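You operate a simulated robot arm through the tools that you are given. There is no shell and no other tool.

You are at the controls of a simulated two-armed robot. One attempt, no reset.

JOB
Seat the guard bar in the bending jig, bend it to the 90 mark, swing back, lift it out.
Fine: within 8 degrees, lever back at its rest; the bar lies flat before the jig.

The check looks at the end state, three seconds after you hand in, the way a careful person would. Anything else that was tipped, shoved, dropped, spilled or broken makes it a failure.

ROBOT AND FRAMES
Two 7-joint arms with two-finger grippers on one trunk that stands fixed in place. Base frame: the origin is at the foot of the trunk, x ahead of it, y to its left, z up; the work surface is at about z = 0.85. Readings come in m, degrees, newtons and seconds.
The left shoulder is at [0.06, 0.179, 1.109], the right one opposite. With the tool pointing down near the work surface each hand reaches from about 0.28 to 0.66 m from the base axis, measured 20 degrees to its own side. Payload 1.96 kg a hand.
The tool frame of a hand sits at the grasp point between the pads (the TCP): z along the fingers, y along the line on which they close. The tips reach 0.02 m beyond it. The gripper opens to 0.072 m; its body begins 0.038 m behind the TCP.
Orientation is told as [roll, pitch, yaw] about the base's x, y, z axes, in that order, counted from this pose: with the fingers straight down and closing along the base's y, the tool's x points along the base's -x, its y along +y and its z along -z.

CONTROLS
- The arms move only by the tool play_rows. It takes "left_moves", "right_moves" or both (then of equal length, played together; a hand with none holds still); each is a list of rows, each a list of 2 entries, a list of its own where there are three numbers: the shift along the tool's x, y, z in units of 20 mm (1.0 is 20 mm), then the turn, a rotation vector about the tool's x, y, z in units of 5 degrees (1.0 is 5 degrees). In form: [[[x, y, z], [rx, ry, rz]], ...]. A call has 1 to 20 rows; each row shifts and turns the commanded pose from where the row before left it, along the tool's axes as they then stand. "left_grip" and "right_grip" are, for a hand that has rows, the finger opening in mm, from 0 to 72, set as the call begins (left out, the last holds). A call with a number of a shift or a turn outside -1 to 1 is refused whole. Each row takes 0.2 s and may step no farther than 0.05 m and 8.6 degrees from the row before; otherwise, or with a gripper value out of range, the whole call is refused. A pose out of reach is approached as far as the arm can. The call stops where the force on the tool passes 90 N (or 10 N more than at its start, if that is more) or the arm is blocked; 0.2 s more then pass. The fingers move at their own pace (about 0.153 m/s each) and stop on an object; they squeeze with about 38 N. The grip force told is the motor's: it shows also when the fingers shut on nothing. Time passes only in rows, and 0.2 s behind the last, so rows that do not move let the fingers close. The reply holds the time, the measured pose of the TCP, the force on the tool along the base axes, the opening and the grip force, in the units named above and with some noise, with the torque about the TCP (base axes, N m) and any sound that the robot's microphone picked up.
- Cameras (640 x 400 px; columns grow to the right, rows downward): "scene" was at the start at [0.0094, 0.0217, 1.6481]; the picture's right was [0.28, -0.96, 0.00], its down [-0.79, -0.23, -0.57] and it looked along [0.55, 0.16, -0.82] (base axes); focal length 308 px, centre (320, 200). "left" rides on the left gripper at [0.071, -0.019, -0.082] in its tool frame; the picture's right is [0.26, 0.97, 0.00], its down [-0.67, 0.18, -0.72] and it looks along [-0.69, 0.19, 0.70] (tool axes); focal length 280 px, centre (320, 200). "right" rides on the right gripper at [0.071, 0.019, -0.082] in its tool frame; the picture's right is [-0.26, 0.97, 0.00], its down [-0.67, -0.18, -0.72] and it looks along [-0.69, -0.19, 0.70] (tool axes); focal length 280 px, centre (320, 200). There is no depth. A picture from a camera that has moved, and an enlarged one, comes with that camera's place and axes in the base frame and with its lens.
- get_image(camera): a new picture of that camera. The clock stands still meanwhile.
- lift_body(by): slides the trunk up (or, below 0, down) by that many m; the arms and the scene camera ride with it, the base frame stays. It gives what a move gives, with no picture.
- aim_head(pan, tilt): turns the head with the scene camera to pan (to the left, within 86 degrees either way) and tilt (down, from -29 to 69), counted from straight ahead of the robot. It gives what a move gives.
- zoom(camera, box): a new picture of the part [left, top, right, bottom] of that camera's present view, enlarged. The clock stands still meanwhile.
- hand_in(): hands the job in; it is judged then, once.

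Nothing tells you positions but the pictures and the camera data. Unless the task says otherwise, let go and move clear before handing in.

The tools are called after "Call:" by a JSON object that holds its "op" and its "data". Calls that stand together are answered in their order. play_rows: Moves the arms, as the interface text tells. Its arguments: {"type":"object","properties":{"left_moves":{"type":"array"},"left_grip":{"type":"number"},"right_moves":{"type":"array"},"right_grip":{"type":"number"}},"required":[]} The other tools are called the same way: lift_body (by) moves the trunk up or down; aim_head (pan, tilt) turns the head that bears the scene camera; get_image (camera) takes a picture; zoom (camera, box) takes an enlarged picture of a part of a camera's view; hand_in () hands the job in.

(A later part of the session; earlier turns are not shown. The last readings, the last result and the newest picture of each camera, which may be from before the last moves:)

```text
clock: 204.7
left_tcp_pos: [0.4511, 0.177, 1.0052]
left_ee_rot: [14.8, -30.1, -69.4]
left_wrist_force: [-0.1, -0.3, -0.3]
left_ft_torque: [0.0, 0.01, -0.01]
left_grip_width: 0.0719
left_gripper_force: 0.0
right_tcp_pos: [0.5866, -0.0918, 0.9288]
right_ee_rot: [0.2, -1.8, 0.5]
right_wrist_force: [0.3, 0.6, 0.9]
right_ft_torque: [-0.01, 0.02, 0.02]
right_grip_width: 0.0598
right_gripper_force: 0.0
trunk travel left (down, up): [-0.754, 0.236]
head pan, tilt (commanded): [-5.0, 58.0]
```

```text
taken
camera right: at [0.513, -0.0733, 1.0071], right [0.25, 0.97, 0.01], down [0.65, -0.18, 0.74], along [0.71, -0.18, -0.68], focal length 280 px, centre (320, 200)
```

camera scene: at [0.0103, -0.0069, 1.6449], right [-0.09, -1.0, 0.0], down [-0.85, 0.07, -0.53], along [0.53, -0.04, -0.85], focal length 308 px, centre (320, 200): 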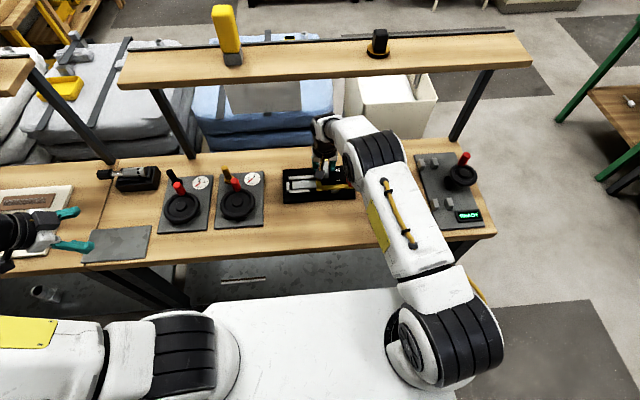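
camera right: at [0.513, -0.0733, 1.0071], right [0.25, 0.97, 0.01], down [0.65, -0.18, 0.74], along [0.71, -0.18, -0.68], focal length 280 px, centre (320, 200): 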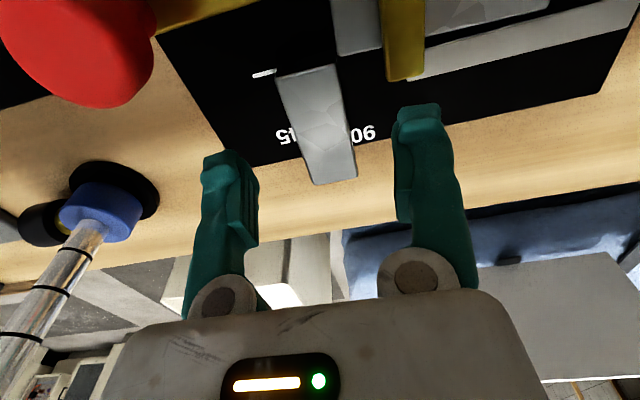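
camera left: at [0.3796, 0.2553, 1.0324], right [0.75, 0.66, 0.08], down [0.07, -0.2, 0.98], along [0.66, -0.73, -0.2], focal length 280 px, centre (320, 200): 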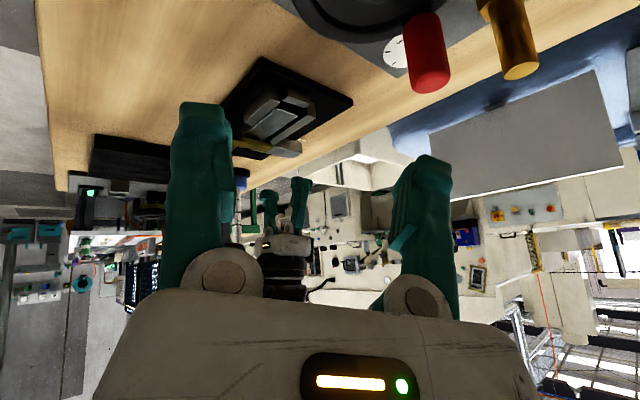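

Call:
{"op": "play_rows", "data": {"right_moves": [[[-0.4, 0, 0.7], [0, 0, 0]], [[0.03, 0, 0.8], [0, 0, 0]], [[0.03, 0, 0.7], [0, 0, 0]], [[0, 0, 0], [0, 0, 0]]]}}

Call:
{"op": "play_rows", "data": {"right_moves": [[[0, 0, 0], [0, 0, 0]], [[0, 0, 0], [0, 0, 0]], [[0, 0, 0], [0, 0, 0]], [[0, 0, 0], [0, 0, 0]]], "right_grip": 0}}

Call:
{"op": "play_rows", "data": {"right_moves": [[[0, 0, -0.12], [0, 0, 0]], [[-0.12, 0, 0], [0, 0, -0.4]], [[0, 0, 0], [0, 0, 0]]]}}

Call:
{"op": "zoom", "data": {"camera": "scene", "box": [275, 150, 365, 211]}}

```text
clock: 205.7
left_tcp_pos: [0.4517, 0.1771, 1.0042]
left_ee_rot: [14.8, -30.1, -69.3]
left_wrist_force: [-0.2, 0.5, 1.2]
left_ft_torque: [0.0, 0.0, 0.0]
left_grip_width: 0.0718
left_gripper_force: 0.0
right_tcp_pos: [0.5942, -0.092, 0.8832]
right_ee_rot: [0.2, -1.9, 0.5]
right_wrist_force: [-0.7, 0.0, -0.3]
right_ft_torque: [0.0, 0.02, 0.0]
right_grip_width: 0.06
right_gripper_force: 0.0
trunk travel left (down, up): [-0.754, 0.236]
head pan, tilt (commanded): [-5.0, 58.0]
```

```text
clock: 206.7
left_tcp_pos: [0.4511, 0.1782, 1.0048]
left_ee_rot: [14.8, -30.2, -69.3]
left_wrist_force: [0.7, 0.0, 0.3]
left_ft_torque: [-0.03, -0.01, -0.02]
left_grip_width: 0.0717
left_gripper_force: 0.1
right_tcp_pos: [0.5956, -0.0918, 0.8832]
right_ee_rot: [-0.1, -1.9, 0.5]
right_wrist_force: [0.2, 0.2, 0.6]
right_ft_torque: [-0.03, 0.11, -0.05]
right_grip_width: 0.0287
right_gripper_force: 37.9
trunk travel left (down, up): [-0.754, 0.236]
head pan, tilt (commanded): [-5.0, 58.0]
```

```text
clock: 207.5
left_tcp_pos: [0.4509, 0.1771, 1.0041]
left_ee_rot: [14.8, -30.0, -69.4]
left_wrist_force: [-0.5, -0.2, -0.4]
left_ft_torque: [0.01, 0.01, 0.0]
left_grip_width: 0.0717
left_gripper_force: 0.2
right_tcp_pos: [0.5974, -0.0916, 0.8854]
right_ee_rot: [0.1, -1.9, 2.5]
right_wrist_force: [-0.2, -0.2, -1.2]
right_ft_torque: [-0.07, -0.08, 0.03]
right_grip_width: 0.0287
right_gripper_force: 37.9
trunk travel left (down, up): [-0.754, 0.236]
head pan, tilt (commanded): [-5.0, 58.0]
```

```text
6.56 times, centred on (320, 180) of scene
camera zoom: at [0.0097, -0.0046, 1.6449], right [-0.09, -1.0, 0.0], down [-0.84, 0.07, -0.53], along [0.53, -0.05, -0.85], focal length 2022 px, centre (320, 328)
```

zoom: 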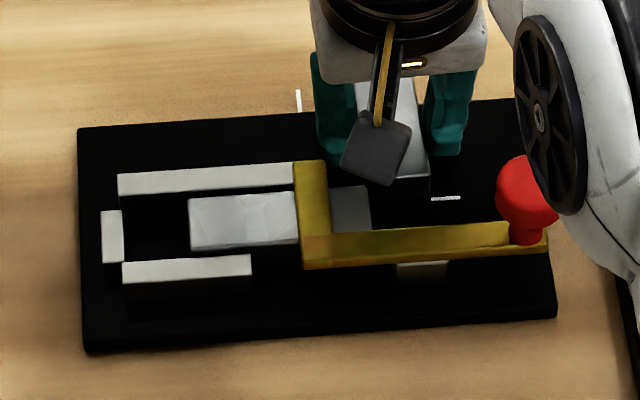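

Call:
{"op": "play_rows", "data": {"right_moves": [[[-0.25, 0, 0], [0, 0, 0]], [[0, -0.25, 0], [0, 0, 0]], [[0, -0.25, 0], [0, 0, 0]], [[0, 0, 0], [0, 0, 0]]]}}

Call:
{"op": "zoom", "data": {"camera": "scene", "box": [275, 150, 365, 211]}}

Call:
{"op": "get_image", "data": {"camera": "right"}}

```text
clock: 208.5
left_tcp_pos: [0.4509, 0.177, 1.0048]
left_ee_rot: [15.0, -30.3, -69.2]
left_wrist_force: [0.3, 1.0, -0.8]
left_ft_torque: [0.01, 0.02, -0.01]
left_grip_width: 0.0717
left_gripper_force: 0.0
right_tcp_pos: [0.6013, -0.1003, 0.8866]
right_ee_rot: [-0.1, -1.8, 2.5]
right_wrist_force: [-8.9, 2.8, -2.4]
right_ft_torque: [-0.06, 0.07, 0.3]
right_grip_width: 0.029
right_gripper_force: 38.5
trunk travel left (down, up): [-0.754, 0.236]
head pan, tilt (commanded): [-5.0, 58.0]
```

```text
6.56 times, centred on (320, 180) of scene
camera zoom: at [0.008, -0.0038, 1.6449], right [-0.09, -1.0, 0.0], down [-0.84, 0.07, -0.53], along [0.53, -0.05, -0.85], focal length 2022 px, centre (320, 328)
```

zoom: 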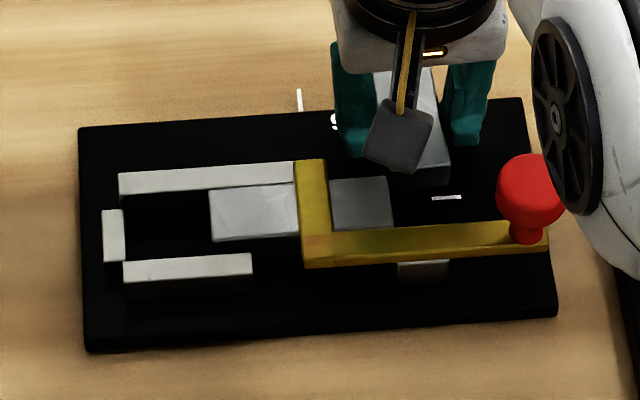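

```text
taken
camera right: at [0.5272, -0.0847, 0.9666], right [0.22, 0.98, 0.01], down [0.66, -0.15, 0.74], along [0.72, -0.16, -0.68], focal length 280 px, centre (320, 200)
```

right: 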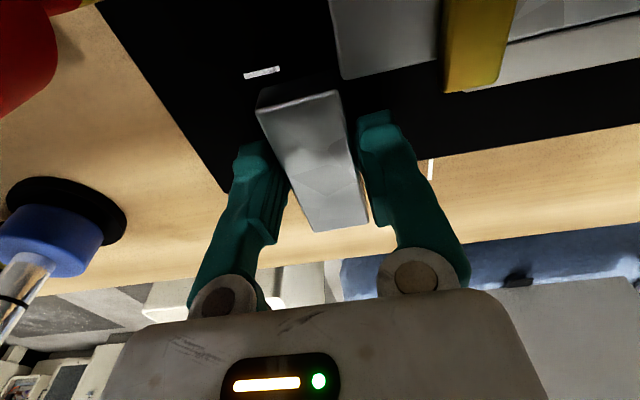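

Past the pusher's edge now with the lever still at rest. I'll ease off the far rail slightly and keep sliding.

Call:
{"op": "play_rows", "data": {"right_moves": [[[0.06, 0, 0], [0, 0, 0]], [[0, -0.25, 0], [0, 0, 0]], [[0, -0.25, 0], [0, 0, 0]], [[0, 0, 0], [0, 0, 0]]]}}

Call:
{"op": "zoom", "data": {"camera": "scene", "box": [275, 150, 365, 211]}}

```text
clock: 209.5
left_tcp_pos: [0.4515, 0.1756, 1.0046]
left_ee_rot: [14.8, -30.0, -69.3]
left_wrist_force: [-0.2, -1.1, 1.0]
left_ft_torque: [0.01, 0.02, -0.02]
left_grip_width: 0.0721
left_gripper_force: 0.1
right_tcp_pos: [0.6014, -0.1123, 0.8863]
right_ee_rot: [0.0, -1.9, 2.5]
right_wrist_force: [-0.9, -0.3, -2.2]
right_ft_torque: [-0.03, -0.02, 0.05]
right_grip_width: 0.0289
right_gripper_force: 38.2
trunk travel left (down, up): [-0.754, 0.236]
head pan, tilt (commanded): [-5.0, 58.0]
```

```text
6.56 times, centred on (320, 180) of scene
camera zoom: at [0.0096, -0.0046, 1.6449], right [-0.09, -1.0, 0.0], down [-0.84, 0.07, -0.53], along [0.53, -0.05, -0.85], focal length 2022 px, centre (320, 328)
```

zoom: 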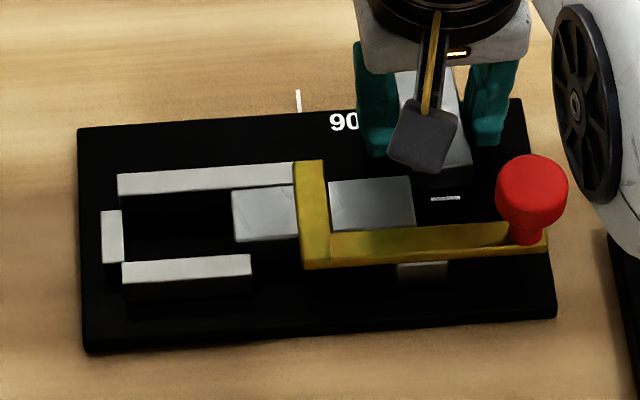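

Call:
{"op": "play_rows", "data": {"right_moves": [[[0.05, -0.25, -0.03], [0, 0, 0]], [[0.05, -0.25, 0], [0, 0, 0]], [[0, 0, 0], [0, 0, 0]]]}}

Call:
{"op": "get_image", "data": {"camera": "right"}}

Call:
{"op": "zoom", "data": {"camera": "scene", "box": [275, 150, 365, 211]}}

```text
clock: 210.3
left_tcp_pos: [0.4517, 0.1772, 1.0052]
left_ee_rot: [14.7, -30.1, -69.3]
left_wrist_force: [-0.3, 0.2, -0.3]
left_ft_torque: [0.01, 0.02, 0.01]
left_grip_width: 0.0717
left_gripper_force: 0.1
right_tcp_pos: [0.5998, -0.1203, 0.8864]
right_ee_rot: [0.1, -1.9, 2.5]
right_wrist_force: [-0.8, 0.5, -2.3]
right_ft_torque: [-0.07, -0.06, 0.03]
right_grip_width: 0.0287
right_gripper_force: 37.3
trunk travel left (down, up): [-0.754, 0.236]
head pan, tilt (commanded): [-5.0, 58.0]
```

```text
taken
camera right: at [0.5259, -0.1046, 0.9655], right [0.22, 0.98, 0.01], down [0.66, -0.16, 0.74], along [0.72, -0.16, -0.68], focal length 280 px, centre (320, 200)
```

right: 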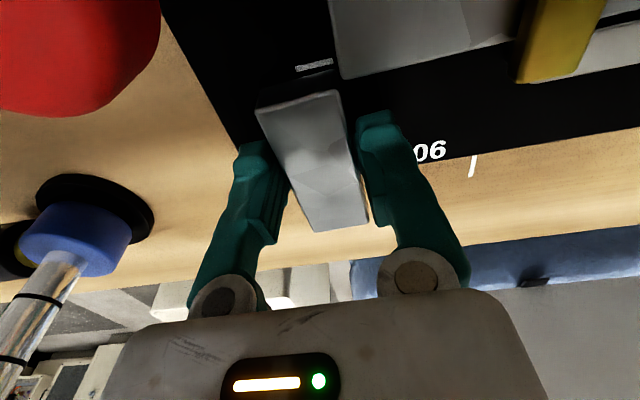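

```text
6.56 times, centred on (320, 180) of scene
camera zoom: at [0.0098, -0.0045, 1.6449], right [-0.09, -1.0, 0.0], down [-0.84, 0.07, -0.53], along [0.53, -0.05, -0.85], focal length 2022 px, centre (320, 328)
```

zoom: 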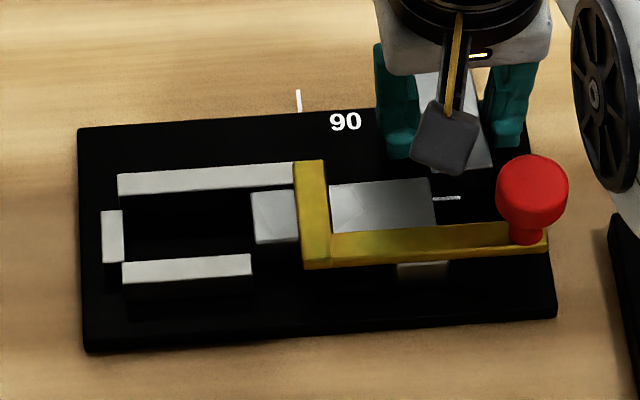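

Call:
{"op": "play_rows", "data": {"right_moves": [[[0, -0.25, -0.04], [0, 0, 0]], [[0, -0.25, 0], [0, 0, 0]], [[0, 0, 0], [0, 0, 0]]]}}

Call:
{"op": "get_image", "data": {"camera": "right"}}

Call:
{"op": "zoom", "data": {"camera": "scene", "box": [275, 150, 365, 211]}}

```text
clock: 211.1
left_tcp_pos: [0.4526, 0.1776, 1.0051]
left_ee_rot: [14.7, -30.1, -69.3]
left_wrist_force: [-0.1, 1.0, 0.3]
left_ft_torque: [0.0, -0.03, 0.01]
left_grip_width: 0.072
left_gripper_force: 0.0
right_tcp_pos: [0.6003, -0.1305, 0.8884]
right_ee_rot: [0.2, -1.9, 2.5]
right_wrist_force: [-0.3, 0.6, -2.4]
right_ft_torque: [-0.07, -0.04, -0.02]
right_grip_width: 0.0288
right_gripper_force: 37.3
trunk travel left (down, up): [-0.754, 0.236]
head pan, tilt (commanded): [-5.0, 58.0]
```

```text
taken
camera right: at [0.5267, -0.1146, 0.9675], right [0.22, 0.98, 0.01], down [0.66, -0.16, 0.74], along [0.72, -0.16, -0.68], focal length 280 px, centre (320, 200)
```

right: 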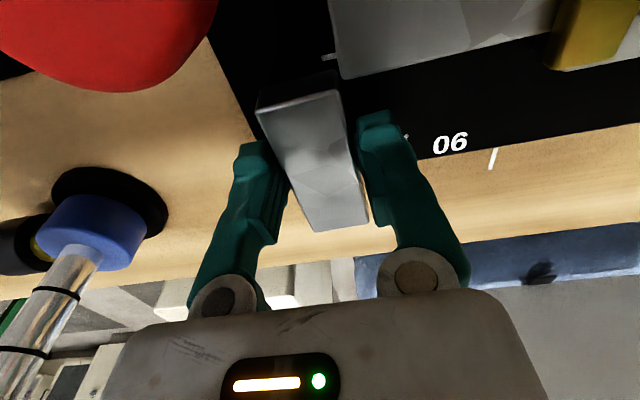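

```text
6.56 times, centred on (320, 180) of scene
camera zoom: at [0.0097, -0.0045, 1.6449], right [-0.09, -1.0, 0.0], down [-0.84, 0.07, -0.53], along [0.53, -0.05, -0.85], focal length 2022 px, centre (320, 328)
```

zoom: 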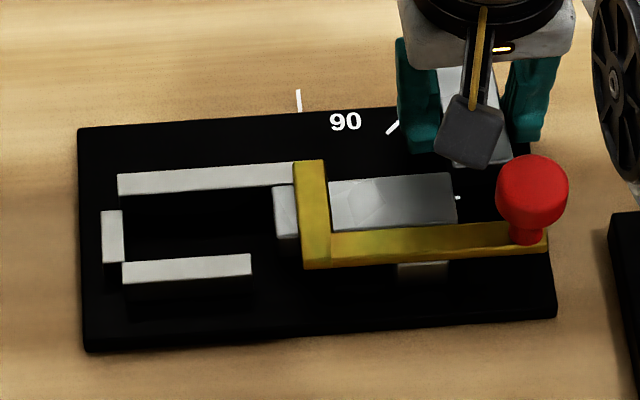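

Call:
{"op": "play_rows", "data": {"right_moves": [[[0, -0.25, 0], [0, 0, 0]], [[0, -0.25, 0], [0, 0, 0]], [[0, 0, 0], [0, 0, 0]]]}}

Call:
{"op": "get_image", "data": {"camera": "right"}}

Call:
{"op": "zoom", "data": {"camera": "scene", "box": [275, 150, 365, 211]}}

```text
clock: 211.9
left_tcp_pos: [0.4508, 0.1768, 1.0045]
left_ee_rot: [14.8, -30.1, -69.3]
left_wrist_force: [0.1, 1.1, 0.1]
left_ft_torque: [-0.04, 0.01, -0.01]
left_grip_width: 0.0719
left_gripper_force: 0.1
right_tcp_pos: [0.601, -0.1399, 0.8878]
right_ee_rot: [0.0, -1.9, 2.4]
right_wrist_force: [0.8, -0.5, -2.4]
right_ft_torque: [-0.05, -0.04, 0.0]
right_grip_width: 0.0288
right_gripper_force: 38.4
trunk travel left (down, up): [-0.754, 0.236]
head pan, tilt (commanded): [-5.0, 58.0]
```

```text
taken
camera right: at [0.5273, -0.1246, 0.9674], right [0.22, 0.98, 0.01], down [0.66, -0.16, 0.74], along [0.72, -0.16, -0.68], focal length 280 px, centre (320, 200)
```

right: 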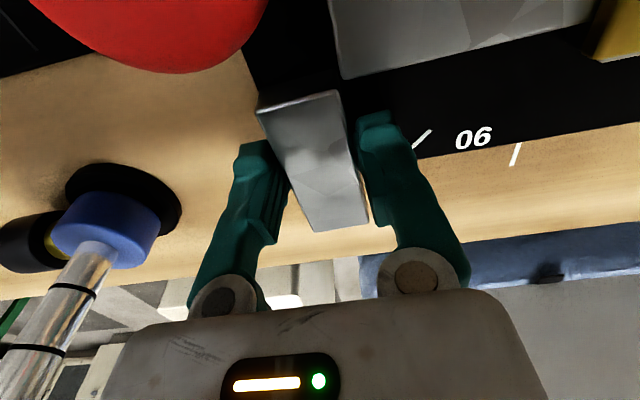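

```text
6.56 times, centred on (320, 180) of scene
camera zoom: at [0.0097, -0.0045, 1.6449], right [-0.09, -1.0, 0.0], down [-0.84, 0.07, -0.53], along [0.53, -0.05, -0.85], focal length 2022 px, centre (320, 328)
```

zoom: 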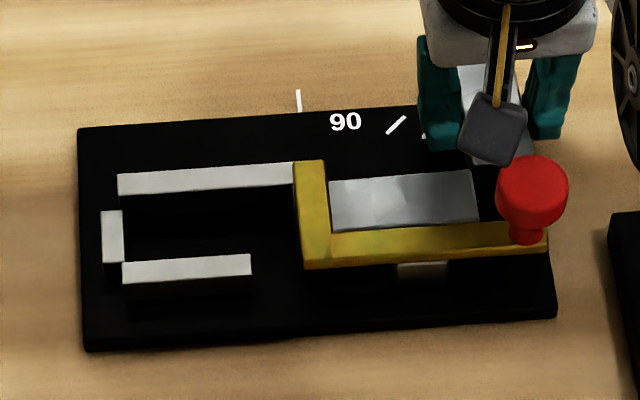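

Call:
{"op": "play_rows", "data": {"right_moves": [[[0, -0.25, 0], [0, 0, 0]], [[0, -0.25, 0], [0, 0, 0]], [[0, 0, 0], [0, 0, 0]]]}}

Call:
{"op": "zoom", "data": {"camera": "scene", "box": [275, 150, 365, 211]}}

Call:
{"op": "play_rows", "data": {"right_moves": [[[0, -0.25, 0], [0, 0, 0]], [[0, -0.25, 0], [0, 0, 0]], [[0, 0, 0], [0, 0, 0]]]}}

Call:
{"op": "zoom", "data": {"camera": "scene", "box": [285, 140, 385, 211]}}

```text
clock: 212.7
left_tcp_pos: [0.4512, 0.1756, 1.005]
left_ee_rot: [14.8, -30.2, -69.4]
left_wrist_force: [0.4, 0.7, 0.5]
left_ft_torque: [-0.02, -0.01, 0.0]
left_grip_width: 0.0721
left_gripper_force: 0.1
right_tcp_pos: [0.5994, -0.1504, 0.8876]
right_ee_rot: [0.1, -1.8, 2.5]
right_wrist_force: [-0.5, 0.8, -2.4]
right_ft_torque: [-0.07, -0.05, 0.0]
right_grip_width: 0.0288
right_gripper_force: 37.5
trunk travel left (down, up): [-0.754, 0.236]
head pan, tilt (commanded): [-5.0, 58.0]
```

```text
6.56 times, centred on (320, 180) of scene
camera zoom: at [0.0097, -0.0045, 1.6449], right [-0.09, -1.0, 0.0], down [-0.84, 0.07, -0.53], along [0.53, -0.05, -0.85], focal length 2022 px, centre (320, 328)
```

zoom: 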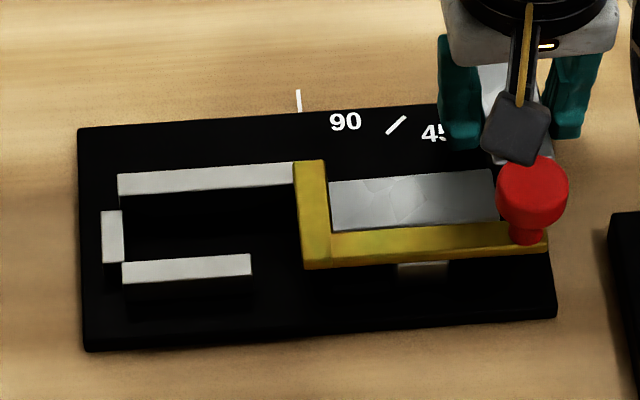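

```text
clock: 213.5
left_tcp_pos: [0.45, 0.1759, 1.0043]
left_ee_rot: [14.8, -30.1, -69.4]
left_wrist_force: [-0.5, 0.4, 0.5]
left_ft_torque: [-0.02, -0.02, -0.03]
left_grip_width: 0.072
left_gripper_force: 0.2
right_tcp_pos: [0.6014, -0.1606, 0.8871]
right_ee_rot: [0.2, -1.9, 2.5]
right_wrist_force: [-1.3, 0.3, -2.2]
right_ft_torque: [-0.06, -0.04, 0.02]
right_grip_width: 0.0288
right_gripper_force: 38.6
trunk travel left (down, up): [-0.754, 0.236]
head pan, tilt (commanded): [-5.0, 58.0]
```

```text
5.63 times, centred on (335, 176) of scene
camera zoom: at [0.0097, -0.0045, 1.6449], right [-0.09, -1.0, 0.0], down [-0.84, 0.07, -0.53], along [0.53, -0.05, -0.85], focal length 1737 px, centre (236, 338)
```

zoom: 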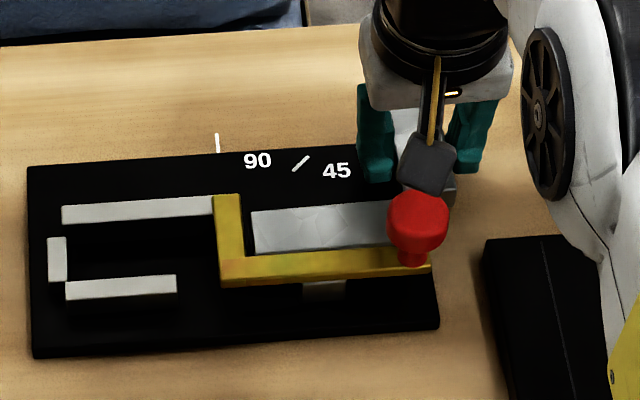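

The bar has cleared the short arm. I'll move a little farther right and away from the knob, then lift straight up.

Call:
{"op": "play_rows", "data": {"right_moves": [[[-0.1, -0.2, 0], [0, 0, 0]], [[-0.08, 0, 0], [0, 0, 0]], [[0, 0, -0.4], [0, 0, 0]], [[0, 0, -0.4], [0, 0, 0]], [[0, 0, 0], [0, 0, 0]]]}}

Call:
{"op": "zoom", "data": {"camera": "scene", "box": [285, 130, 395, 211]}}

Call:
{"op": "get_image", "data": {"camera": "right"}}

```text
clock: 214.7
left_tcp_pos: [0.4518, 0.1775, 1.0053]
left_ee_rot: [14.8, -30.2, -69.3]
left_wrist_force: [0.2, 0.0, 0.3]
left_ft_torque: [0.01, -0.03, -0.01]
left_grip_width: 0.072
left_gripper_force: 0.0
right_tcp_pos: [0.6034, -0.1659, 0.9046]
right_ee_rot: [0.1, -1.9, 2.4]
right_wrist_force: [0.6, 0.5, -2.2]
right_ft_torque: [-0.08, -0.06, 0.0]
right_grip_width: 0.0287
right_gripper_force: 37.8
trunk travel left (down, up): [-0.754, 0.236]
head pan, tilt (commanded): [-5.0, 58.0]
```

```text
4.94 times, centred on (340, 170) of scene
camera zoom: at [0.0099, -0.0046, 1.6449], right [-0.09, -1.0, 0.0], down [-0.85, 0.07, -0.53], along [0.53, -0.05, -0.85], focal length 1523 px, centre (221, 346)
```

zoom: 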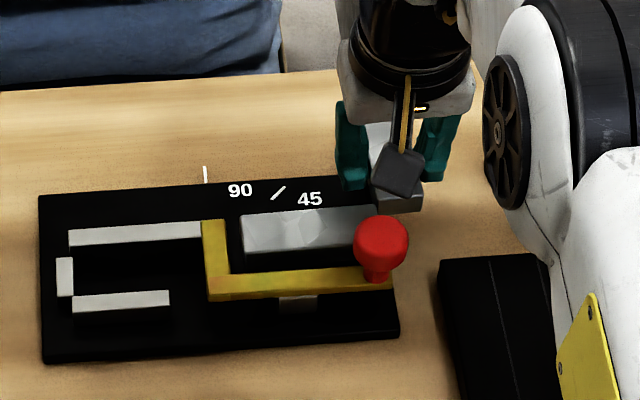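

```text
taken
camera right: at [0.5306, -0.1495, 0.9834], right [0.22, 0.98, 0.01], down [0.66, -0.16, 0.74], along [0.72, -0.16, -0.68], focal length 280 px, centre (320, 200)
```

right: 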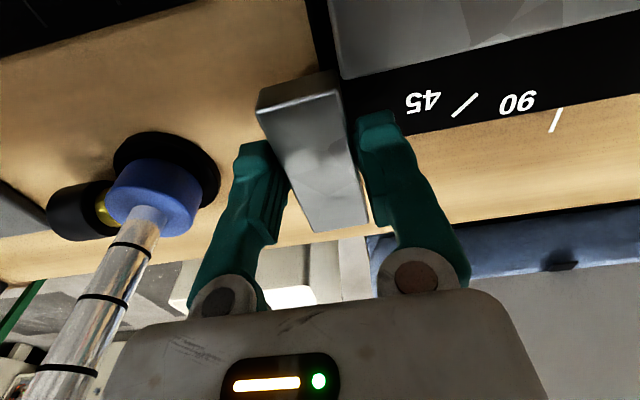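

Call:
{"op": "play_rows", "data": {"right_moves": [[[0, 0, -0.7], [0, -0.25, 0]], [[-0.03, 0, -0.7], [0, -0.25, 0]], [[-0.05, 0, -0.7], [0, -0.25, 0]], [[-0.05, 0, -0.7], [0, 0, 0]], [[-0.05, 0, -0.7], [0, 0, 0]]]}}

Call:
{"op": "zoom", "data": {"camera": "scene", "box": [285, 110, 415, 211]}}

```text
clock: 215.9
left_tcp_pos: [0.4516, 0.1762, 1.0047]
left_ee_rot: [14.9, -30.1, -69.3]
left_wrist_force: [-0.8, 0.1, 0.3]
left_ft_torque: [0.01, 0.01, 0.0]
left_grip_width: 0.072
left_gripper_force: 0.0
right_tcp_pos: [0.6019, -0.1663, 0.9752]
right_ee_rot: [0.1, -5.6, 2.4]
right_wrist_force: [0.0, 1.2, -2.1]
right_ft_torque: [-0.07, -0.05, -0.03]
right_grip_width: 0.0287
right_gripper_force: 38.0
trunk travel left (down, up): [-0.754, 0.236]
head pan, tilt (commanded): [-5.0, 58.0]
```

```text
3.96 times, centred on (350, 160) of scene
camera zoom: at [0.0094, -0.0045, 1.6448], right [-0.09, -1.0, 0.0], down [-0.84, 0.07, -0.53], along [0.53, -0.05, -0.85], focal length 1221 px, centre (201, 356)
```

zoom: 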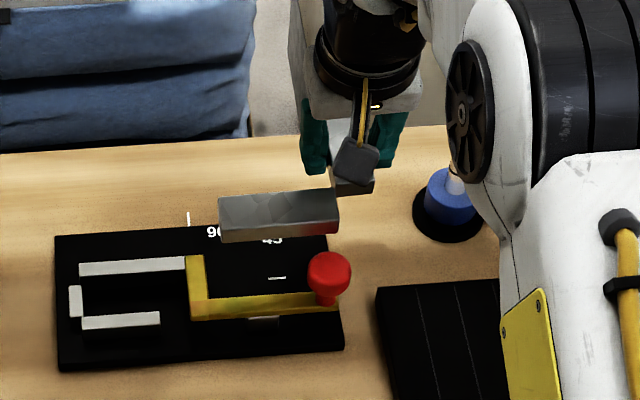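

The bar is out of the jig and in the air, with the lever undisturbed. I'll raise a bit more and bring it back toward me, over the lever.

Call:
{"op": "play_rows", "data": {"right_moves": [[[0, 0, -0.6], [0, 0, 0]], [[0.6, 0, -0.25], [0, 0, 0]], [[0.9, 0, -0.15], [0, 0, 0]], [[0.9, 0, -0.1], [0, 0, 0]], [[0.9, 0, -0.1], [0, 0, 0]], [[0.9, 0, -0.1], [0, 0, 0]], [[0.9, 0, -0.1], [0, 0, 0]], [[0.9, 0, -0.1], [0, 0, 0]], [[0.9, 0, -0.1], [0, 0, 0]]]}}

Call:
{"op": "get_image", "data": {"camera": "scene"}}

Call:
{"op": "get_image", "data": {"camera": "right"}}

```text
clock: 217.9
left_tcp_pos: [0.4514, 0.1767, 1.0052]
left_ee_rot: [14.9, -30.1, -69.3]
left_wrist_force: [-0.5, 0.2, 0.5]
left_ft_torque: [-0.01, -0.02, -0.02]
left_grip_width: 0.0718
left_gripper_force: 0.0
right_tcp_pos: [0.4609, -0.1717, 0.9937]
right_ee_rot: [0.1, -5.7, 2.4]
right_wrist_force: [0.7, -0.5, -2.3]
right_ft_torque: [-0.09, -0.06, 0.0]
right_grip_width: 0.0291
right_gripper_force: 38.2
trunk travel left (down, up): [-0.754, 0.236]
head pan, tilt (commanded): [-5.0, 58.0]
```

```text
taken
camera scene: at [0.0089, -0.0046, 1.6449], right [-0.09, -1.0, 0.0], down [-0.84, 0.07, -0.53], along [0.53, -0.05, -0.85], focal length 308 px, centre (320, 200)
```

scene: 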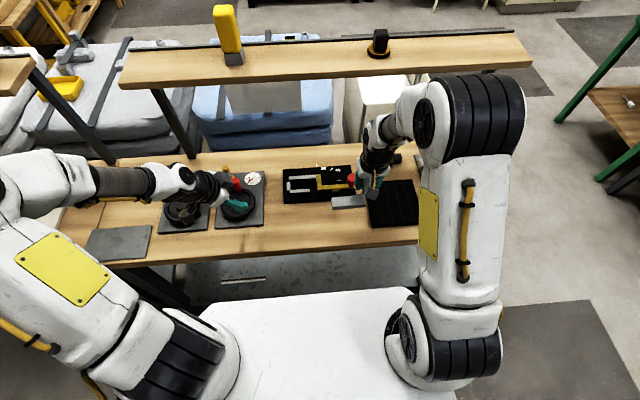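

```text
taken
camera right: at [0.3826, -0.1556, 1.068], right [0.22, 0.98, 0.03], down [0.61, -0.16, 0.78], along [0.76, -0.15, -0.63], focal length 280 px, centre (320, 200)
```

right: 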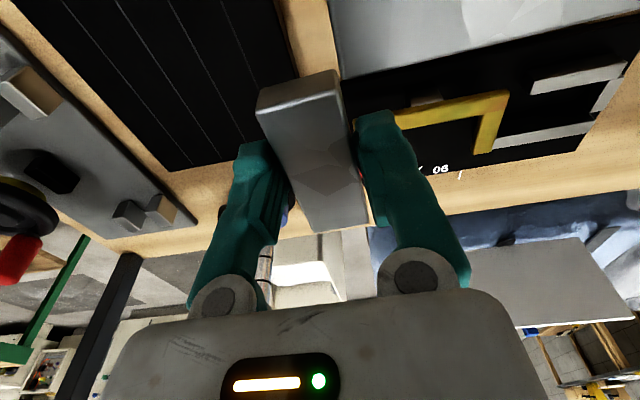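

Carrying it to the free spot in front of the jig, and levelling it.

Call:
{"op": "play_rows", "data": {"right_moves": [[[0.1, 0.9, 0], [0, 0.25, 0]], [[0.1, 0.9, 0], [0, 0.25, 0]], [[0.1, 0.9, 0], [0, 0.25, 0]], [[0.1, 0.9, 0], [0, 0, 0]], [[0.1, 0.9, 0], [0, 0, 0]], [[0, 0.6, 0], [0, 0, 0]], [[0, 0, 0.8], [0, 0, 0]], [[0, 0, 0.8], [0, 0, 0]], [[0, 0, 0.8], [0, 0, 0]]]}}

Call:
{"op": "zoom", "data": {"camera": "scene", "box": [265, 150, 395, 250]}}

Call:
{"op": "get_image", "data": {"camera": "right"}}

Call:
{"op": "get_image", "data": {"camera": "left"}}

```text
clock: 219.9
left_tcp_pos: [0.4517, 0.1765, 1.0051]
left_ee_rot: [14.8, -30.1, -69.3]
left_wrist_force: [0.7, -0.3, -0.7]
left_ft_torque: [0.01, 0.01, 0.02]
left_grip_width: 0.0721
left_gripper_force: 0.0
right_tcp_pos: [0.45, -0.067, 0.9433]
right_ee_rot: [0.1, -1.9, 2.5]
right_wrist_force: [0.0, 0.4, -2.3]
right_ft_torque: [-0.09, -0.11, 0.0]
right_grip_width: 0.0287
right_gripper_force: 38.3
trunk travel left (down, up): [-0.754, 0.236]
head pan, tilt (commanded): [-5.0, 58.0]
```

```text
4.00 times, centred on (330, 200) of scene
camera zoom: at [0.01, -0.0044, 1.6449], right [-0.09, -1.0, 0.0], down [-0.85, 0.07, -0.53], along [0.53, -0.05, -0.85], focal length 1234 px, centre (280, 200)
```

zoom: 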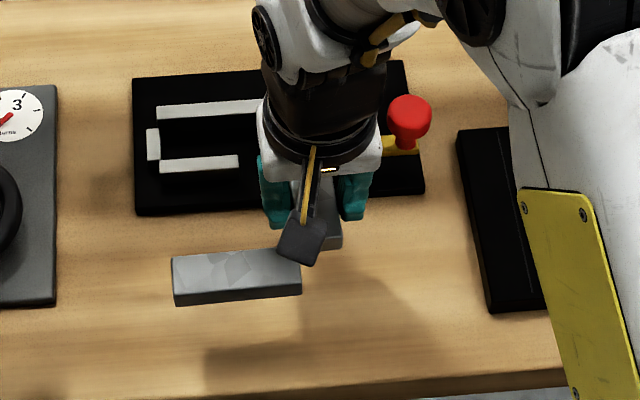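

```text
taken
camera right: at [0.3761, -0.0521, 1.0217], right [0.22, 0.98, 0.01], down [0.66, -0.16, 0.74], along [0.72, -0.16, -0.68], focal length 280 px, centre (320, 200)
```

right: 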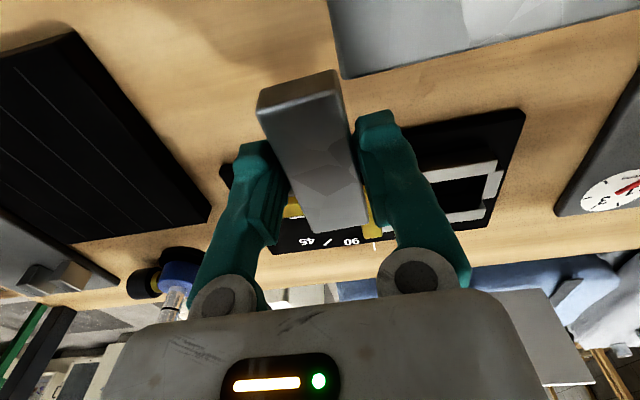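

```text
taken
camera left: at [0.3795, 0.2554, 1.0327], right [0.75, 0.66, 0.08], down [0.07, -0.2, 0.98], along [0.66, -0.73, -0.2], focal length 280 px, centre (320, 200)
```

left: 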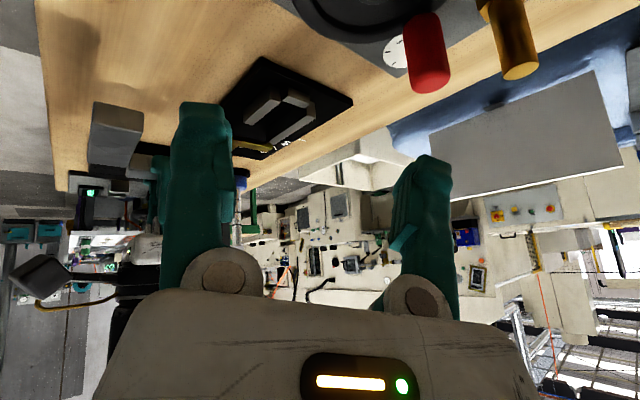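

Call:
{"op": "play_rows", "data": {"right_moves": [[[0, 0, 0.8], [0, 0, 0]], [[0, 0, 0.8], [0, 0, 0]], [[0, 0, 0.8], [0, 0, 0]], [[0, 0, 0.7], [0, 0, 0]], [[0, 0, 0], [0, 0, 0]]]}}

Call:
{"op": "play_rows", "data": {"right_moves": [[[0, 0, 0.15], [0, 0, 0]], [[0, 0, 0.1], [0, 0, 0]], [[0, 0, 0], [0, 0, 0]]]}}

Call:
{"op": "zoom", "data": {"camera": "scene", "box": [265, 150, 395, 250]}}

Call:
{"op": "zoom", "data": {"camera": "left", "box": [40, 60, 260, 220]}}

```text
clock: 221.1
left_tcp_pos: [0.4505, 0.1776, 1.0055]
left_ee_rot: [14.8, -30.1, -69.2]
left_wrist_force: [-0.1, 0.6, 0.0]
left_ft_torque: [-0.01, -0.05, 0.02]
left_grip_width: 0.0719
left_gripper_force: 0.1
right_tcp_pos: [0.4531, -0.0702, 0.8806]
right_ee_rot: [0.1, -1.9, 2.5]
right_wrist_force: [0.6, -0.3, -2.2]
right_ft_torque: [-0.07, -0.06, -0.02]
right_grip_width: 0.029
right_gripper_force: 38.2
trunk travel left (down, up): [-0.754, 0.236]
head pan, tilt (commanded): [-5.0, 58.0]
```

```text
clock: 221.9
left_tcp_pos: [0.4507, 0.1761, 1.0038]
left_ee_rot: [14.7, -30.1, -69.2]
left_wrist_force: [0.1, -0.1, 0.1]
left_ft_torque: [0.02, -0.03, 0.0]
left_grip_width: 0.072
left_gripper_force: 0.0
right_tcp_pos: [0.4523, -0.0701, 0.8771]
right_ee_rot: [0.1, -2.0, 2.6]
right_wrist_force: [0.1, 0.5, -2.6]
right_ft_torque: [-0.06, -0.05, 0.02]
right_grip_width: 0.0288
right_gripper_force: 38.3
trunk travel left (down, up): [-0.754, 0.236]
head pan, tilt (commanded): [-5.0, 58.0]
```

```text
4.00 times, centred on (330, 200) of scene
camera zoom: at [0.0096, -0.0046, 1.6449], right [-0.09, -1.0, 0.0], down [-0.84, 0.07, -0.53], along [0.53, -0.05, -0.85], focal length 1234 px, centre (280, 200)
```

zoom: 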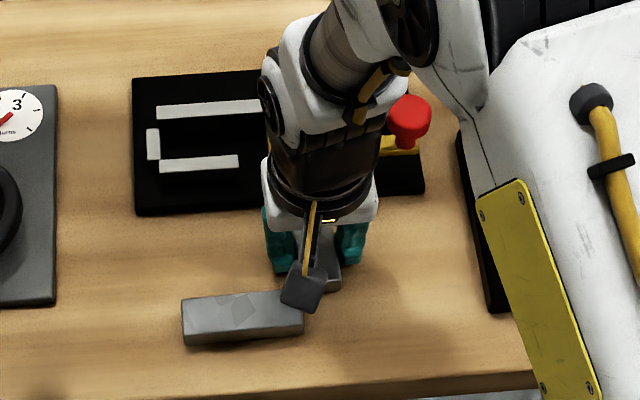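

```text
2.50 times, centred on (150, 140) of left
camera zoom: at [0.3792, 0.2553, 1.0328], right [0.75, 0.66, 0.08], down [0.07, -0.2, 0.98], along [0.66, -0.73, -0.2], focal length 701 px, centre (745, 350)
```

zoom: 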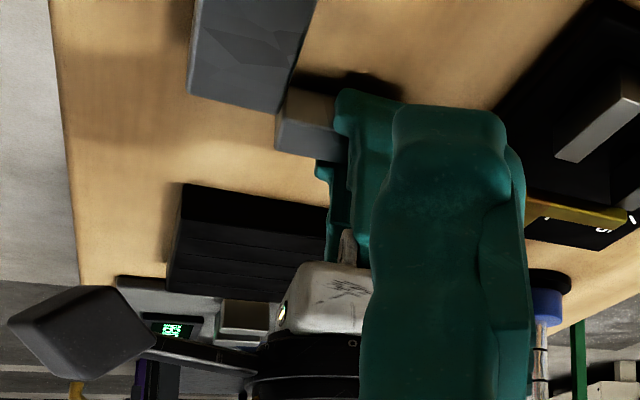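

Call:
{"op": "play_rows", "data": {"right_moves": [[[0, 0, 0.12], [0, 0, 0]], [[0, 0, 0.08], [0, 0, 0]], [[0, 0, 0], [0, 0, 0]]]}}

Call:
{"op": "play_rows", "data": {"right_moves": [[[0, 0, 0.08], [0, 0, 0]], [[0, 0, 0], [0, 0, 0]]]}}

```text
clock: 222.7
left_tcp_pos: [0.4504, 0.1767, 1.0054]
left_ee_rot: [14.9, -30.0, -69.4]
left_wrist_force: [1.3, 0.5, 0.1]
left_ft_torque: [0.0, 0.01, -0.01]
left_grip_width: 0.0721
left_gripper_force: 0.0
right_tcp_pos: [0.4514, -0.0695, 0.8738]
right_ee_rot: [0.1, -2.1, 2.5]
right_wrist_force: [3.7, -3.1, 18.4]
right_ft_torque: [-0.06, 0.91, 0.09]
right_grip_width: 0.0287
right_gripper_force: 38.2
trunk travel left (down, up): [-0.754, 0.236]
head pan, tilt (commanded): [-5.0, 58.0]
```

```text
clock: 223.3
left_tcp_pos: [0.4494, 0.1762, 1.0055]
left_ee_rot: [15.0, -30.2, -69.4]
left_wrist_force: [0.6, -0.7, -0.8]
left_ft_torque: [0.0, -0.03, 0.01]
left_grip_width: 0.072
left_gripper_force: 0.1
right_tcp_pos: [0.4521, -0.0706, 0.8726]
right_ee_rot: [0.2, -2.2, 2.4]
right_wrist_force: [5.7, -6.3, 34.0]
right_ft_torque: [-0.16, -0.2, 0.05]
right_grip_width: 0.0286
right_gripper_force: 37.6
trunk travel left (down, up): [-0.754, 0.236]
head pan, tilt (commanded): [-5.0, 58.0]
```

The bar is on the table. Easing the pressure, releasing, and lifting the hand clear.

Call:
{"op": "play_rows", "data": {"right_moves": [[[0, 0, -0.1], [0, 0, 0]], [[0, 0, 0], [0, 0, 0]]]}}

Call:
{"op": "play_rows", "data": {"right_moves": [[[0, 0, 0], [0, 0, 0]], [[0, 0, 0], [0, 0, 0]], [[0, 0, 0], [0, 0, 0]], [[0, 0, -0.8], [0, 0, 0]], [[0, 0, -0.9], [0, 0, 0]], [[0, 0, -0.9], [0, 0, 0]], [[0, 0, -0.9], [0, 0, 0]], [[0, 0, -0.9], [0, 0, 0]], [[0, 0, -0.9], [0, 0, 0]]], "right_grip": 56}}

Call:
{"op": "zoom", "data": {"camera": "scene", "box": [265, 150, 395, 250]}}

Call:
{"op": "get_image", "data": {"camera": "right"}}

```text
clock: 223.9
left_tcp_pos: [0.4499, 0.1757, 1.0042]
left_ee_rot: [14.8, -30.1, -69.3]
left_wrist_force: [1.1, 0.4, -0.3]
left_ft_torque: [0.02, 0.01, 0.02]
left_grip_width: 0.0722
left_gripper_force: 0.1
right_tcp_pos: [0.45, -0.0689, 0.8718]
right_ee_rot: [0.1, -1.8, 2.4]
right_wrist_force: [2.2, -1.3, 7.8]
right_ft_torque: [-0.03, -0.46, -0.04]
right_grip_width: 0.0289
right_gripper_force: 37.7
trunk travel left (down, up): [-0.754, 0.236]
head pan, tilt (commanded): [-5.0, 58.0]
```

```text
clock: 225.9
left_tcp_pos: [0.4503, 0.1759, 1.006]
left_ee_rot: [14.7, -30.1, -69.3]
left_wrist_force: [-0.7, -0.1, 0.1]
left_ft_torque: [0.03, 0.01, -0.04]
left_grip_width: 0.0719
left_gripper_force: 0.0
right_tcp_pos: [0.4489, -0.0716, 0.9798]
right_ee_rot: [0.0, -1.9, 2.5]
right_wrist_force: [-0.1, 0.3, -0.1]
right_ft_torque: [-0.01, 0.02, 0.0]
right_grip_width: 0.0559
right_gripper_force: 0.0
trunk travel left (down, up): [-0.754, 0.236]
head pan, tilt (commanded): [-5.0, 58.0]
```

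```text
4.00 times, centred on (330, 200) of scene
camera zoom: at [0.0087, -0.0045, 1.6449], right [-0.09, -1.0, 0.0], down [-0.84, 0.07, -0.53], along [0.53, -0.05, -0.85], focal length 1234 px, centre (280, 200)
```

zoom: 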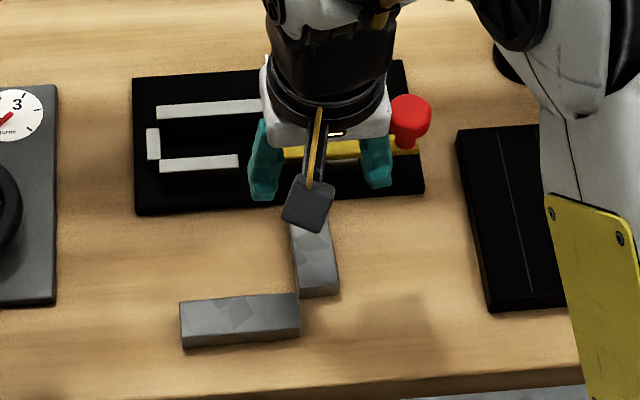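

```text
taken
camera right: at [0.3753, -0.0548, 1.0594], right [0.22, 0.98, 0.01], down [0.66, -0.16, 0.74], along [0.72, -0.16, -0.68], focal length 280 px, centre (320, 200)
```

right: 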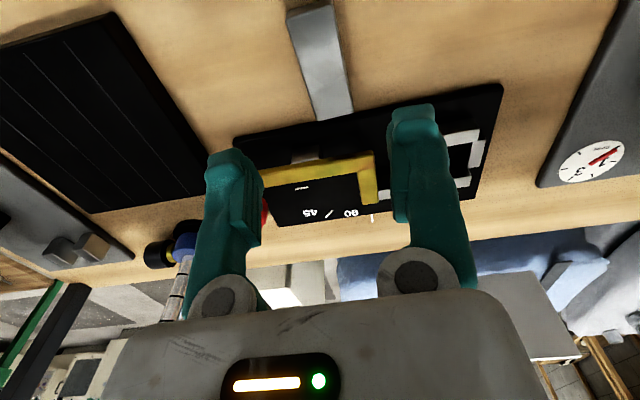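

The bent bar lies flat before the jig. I'll move the right hand well clear so I can measure the angle and check everything.

Call:
{"op": "play_rows", "data": {"right_moves": [[[0.3, -0.8, -0.5], [0, 0, 0]], [[0.3, -0.8, -0.5], [0, 0, 0]], [[0.3, -0.8, -0.5], [0, 0, 0]], [[0.3, -0.9, -0.5], [0, 0, 0]], [[0.3, -0.9, -0.5], [0, 0, 0]], [[0.3, -0.9, -0.5], [0, 0, 0]], [[0.3, -0.9, 0], [0, 0, 0]], [[0.3, -0.9, 0], [0, 0, 0]], [[0.3, -0.9, 0], [0, 0, 0]], [[0.3, -0.9, 0], [0, 0, 0]], [[0.3, -0.9, 0], [0, 0, 0]], [[0.3, -0.9, 0], [0, 0, 0]]]}}

Call:
{"op": "get_image", "data": {"camera": "scene"}}

Call:
{"op": "zoom", "data": {"camera": "scene", "box": [280, 190, 360, 245]}}

Call:
{"op": "zoom", "data": {"camera": "scene", "box": [275, 155, 365, 211]}}

```text
clock: 228.5
left_tcp_pos: [0.4512, 0.1769, 1.0053]
left_ee_rot: [14.7, -30.1, -69.3]
left_wrist_force: [-0.4, 0.3, 0.6]
left_ft_torque: [-0.01, 0.01, -0.03]
left_grip_width: 0.0721
left_gripper_force: 0.0
right_tcp_pos: [0.3821, -0.2847, 1.0367]
right_ee_rot: [0.2, -1.9, 2.5]
right_wrist_force: [-0.1, -0.2, 0.3]
right_ft_torque: [0.0, 0.02, -0.03]
right_grip_width: 0.0559
right_gripper_force: 0.0
trunk travel left (down, up): [-0.754, 0.236]
head pan, tilt (commanded): [-5.0, 58.0]
```

```text
taken
camera scene: at [0.0091, -0.0052, 1.6449], right [-0.09, -1.0, 0.0], down [-0.84, 0.07, -0.53], along [0.53, -0.05, -0.85], focal length 308 px, centre (320, 200)
```

scene: 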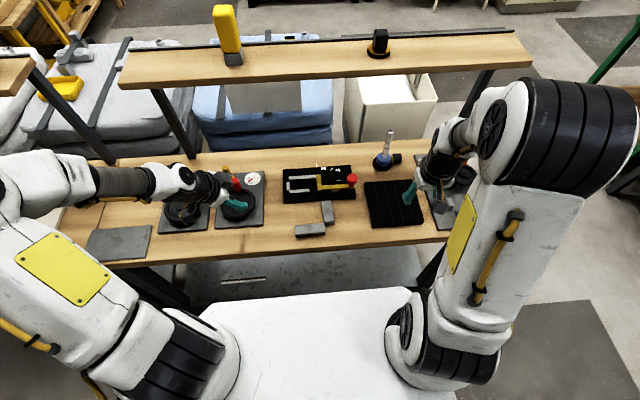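

```text
7.27 times, centred on (320, 218) of scene
camera zoom: at [0.0091, -0.0052, 1.6449], right [-0.09, -1.0, 0.0], down [-0.84, 0.07, -0.53], along [0.53, -0.05, -0.85], focal length 2243 px, centre (320, 73)
```

zoom: 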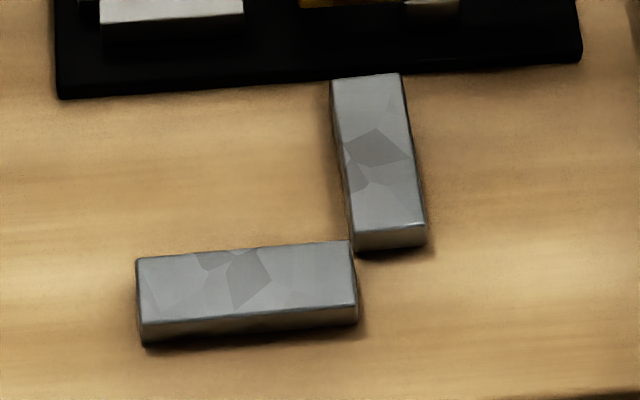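

```text
7.11 times, centred on (320, 183) of scene
camera zoom: at [0.0091, -0.0052, 1.6449], right [-0.09, -1.0, 0.0], down [-0.84, 0.07, -0.53], along [0.53, -0.05, -0.85], focal length 2193 px, centre (320, 321)
```

zoom: 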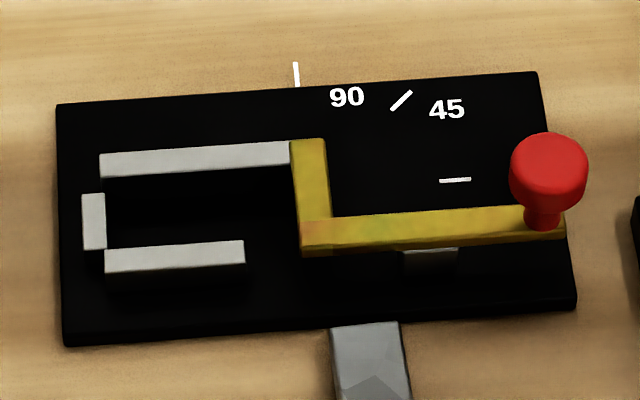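

Measured from its edges, the bar is bent about 91–92°. It lies flat about 1 cm clear of the jig, and the lever is at rest. I'll raise the left hand clear and set the head back to the starting view to compare the whole scene with how it began.

Call:
{"op": "play_rows", "data": {"left_moves": [[[-0.35, 0.2, -0.8], [0, 0, 0]], [[-0.35, 0.2, -0.8], [0, 0, 0]], [[-0.35, 0.2, -0.8], [0, 0, 0]], [[-0.35, 0.2, -0.8], [0, 0, 0]], [[-0.35, 0.2, -0.8], [0, 0, 0]], [[-0.35, 0.2, -0.8], [0, 0, 0]]], "right_moves": [[[0, -0.3, -0.5], [0, 0, 0]], [[0, -0.3, -0.5], [0, 0, 0]], [[0, 0, -0.5], [0, 0, 0]], [[0, 0, -0.5], [0, 0, 0]], [[0, 0, 0], [0, 0, 0]], [[0, 0, 0], [0, 0, 0]]]}}

Call:
{"op": "aim_head", "data": {"pan": 16.5, "tilt": 55.4}}

Call:
{"op": "get_image", "data": {"camera": "scene"}}

Call:
{"op": "zoom", "data": {"camera": "scene", "box": [330, 160, 510, 290]}}

Call:
{"op": "zoom", "data": {"camera": "scene", "box": [480, 180, 600, 320]}}

```text
clock: 229.9
left_tcp_pos: [0.4423, 0.1884, 1.1108]
left_ee_rot: [14.9, -30.2, -69.2]
left_wrist_force: [0.8, -0.4, 0.2]
left_ft_torque: [-0.03, -0.02, 0.03]
left_grip_width: 0.0719
left_gripper_force: 0.1
right_tcp_pos: [0.3817, -0.2971, 1.0765]
right_ee_rot: [0.1, -1.9, 2.5]
right_wrist_force: [-0.1, 0.1, 0.1]
right_ft_torque: [0.0, 0.0, 0.04]
right_grip_width: 0.0562
right_gripper_force: 0.0
trunk travel left (down, up): [-0.754, 0.236]
head pan, tilt (commanded): [-5.0, 58.0]
```

```text
clock: 230.7
left_tcp_pos: [0.443, 0.1879, 1.1106]
left_ee_rot: [14.8, -30.1, -69.2]
left_wrist_force: [0.0, 0.6, 0.2]
left_ft_torque: [0.0, -0.03, 0.01]
left_grip_width: 0.072
left_gripper_force: 0.0
right_tcp_pos: [0.3816, -0.2958, 1.0763]
right_ee_rot: [0.1, -1.8, 2.5]
right_wrist_force: [-0.8, 0.4, 0.1]
right_ft_torque: [0.02, 0.01, 0.02]
right_grip_width: 0.0561
right_gripper_force: 0.0
trunk travel left (down, up): [-0.754, 0.236]
head pan, tilt (commanded): [16.5, 55.4]
```

```text
taken
camera scene: at [0.0095, 0.0217, 1.6481], right [0.28, -0.96, 0.0], down [-0.79, -0.23, -0.57], along [0.54, 0.16, -0.82], focal length 308 px, centre (320, 200)
```

scene: 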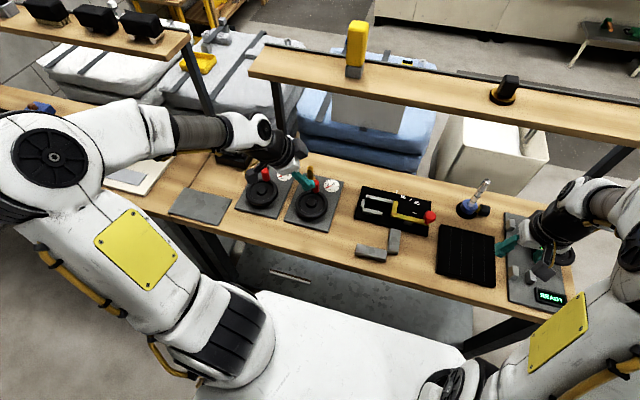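

```text
3.08 times, centred on (420, 225) of scene
camera zoom: at [0.0095, 0.0217, 1.6481], right [0.28, -0.96, 0.0], down [-0.79, -0.23, -0.57], along [0.54, 0.16, -0.82], focal length 949 px, centre (12, 123)
```

zoom: 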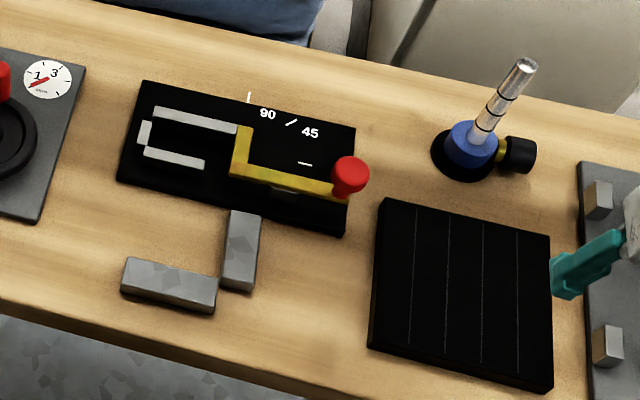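

```text
2.86 times, centred on (540, 250) of scene
camera zoom: at [0.0095, 0.0217, 1.6481], right [0.28, -0.96, 0.0], down [-0.79, -0.23, -0.57], along [0.54, 0.16, -0.82], focal length 881 px, centre (-309, 57)
```

zoom: 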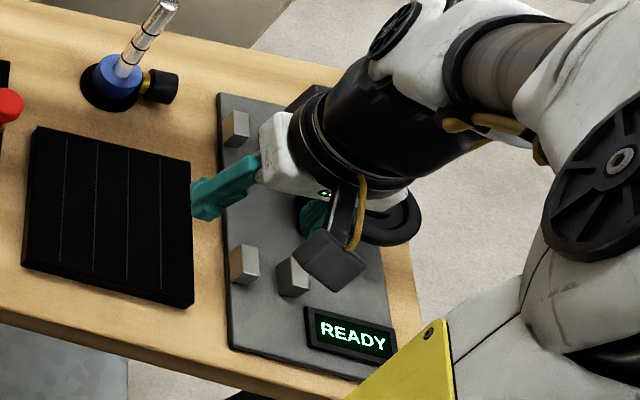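

The jig, pad, burner and READY station all match the starting pictures. One last look at the left side (valves, gauges, motor and sheet) and the shelf.

Call:
{"op": "zoom", "data": {"camera": "scene", "box": [200, 140, 360, 240]}}

Call:
{"op": "zoom", "data": {"camera": "scene", "box": [0, 80, 260, 240]}}

Call:
{"op": "zoom", "data": {"camera": "scene", "box": [240, 0, 640, 180]}}

Call:
{"op": "get_image", "data": {"camera": "left"}}

```text
4.00 times, centred on (280, 190) of scene
camera zoom: at [0.0095, 0.0217, 1.6481], right [0.28, -0.96, 0.0], down [-0.79, -0.23, -0.57], along [0.54, 0.16, -0.82], focal length 1234 px, centre (480, 240)
```

zoom: 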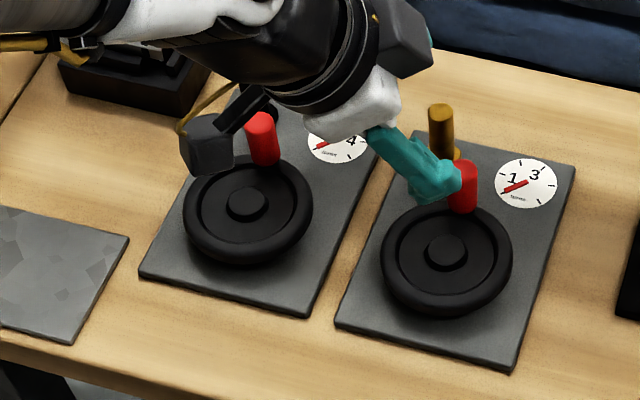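

```text
2.46 times, centred on (130, 160) of scene
camera zoom: at [0.0095, 0.0217, 1.6481], right [0.28, -0.96, 0.0], down [-0.79, -0.23, -0.57], along [0.54, 0.16, -0.82], focal length 759 px, centre (788, 298)
```

zoom: 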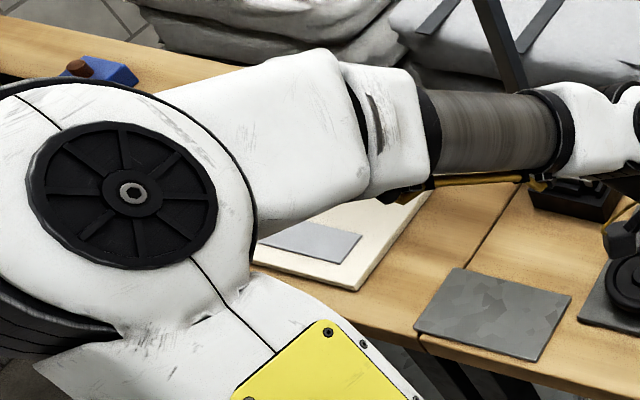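

```text
1.60 times, centred on (440, 90) of scene
camera zoom: at [0.0095, 0.0217, 1.6481], right [0.28, -0.96, 0.0], down [-0.79, -0.23, -0.57], along [0.54, 0.16, -0.82], focal length 493 px, centre (128, 376)
```

zoom: 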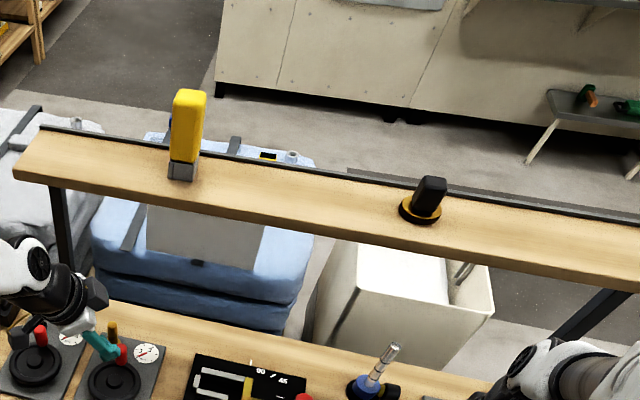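

```text
taken
camera left: at [0.3715, 0.267, 1.1383], right [0.75, 0.66, 0.08], down [0.07, -0.2, 0.98], along [0.66, -0.73, -0.2], focal length 280 px, centre (320, 200)
```

left: 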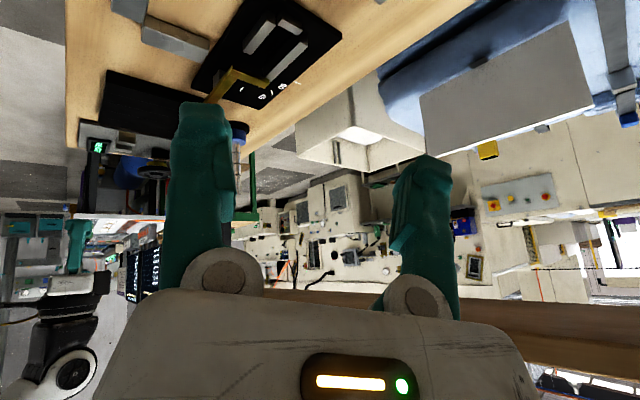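

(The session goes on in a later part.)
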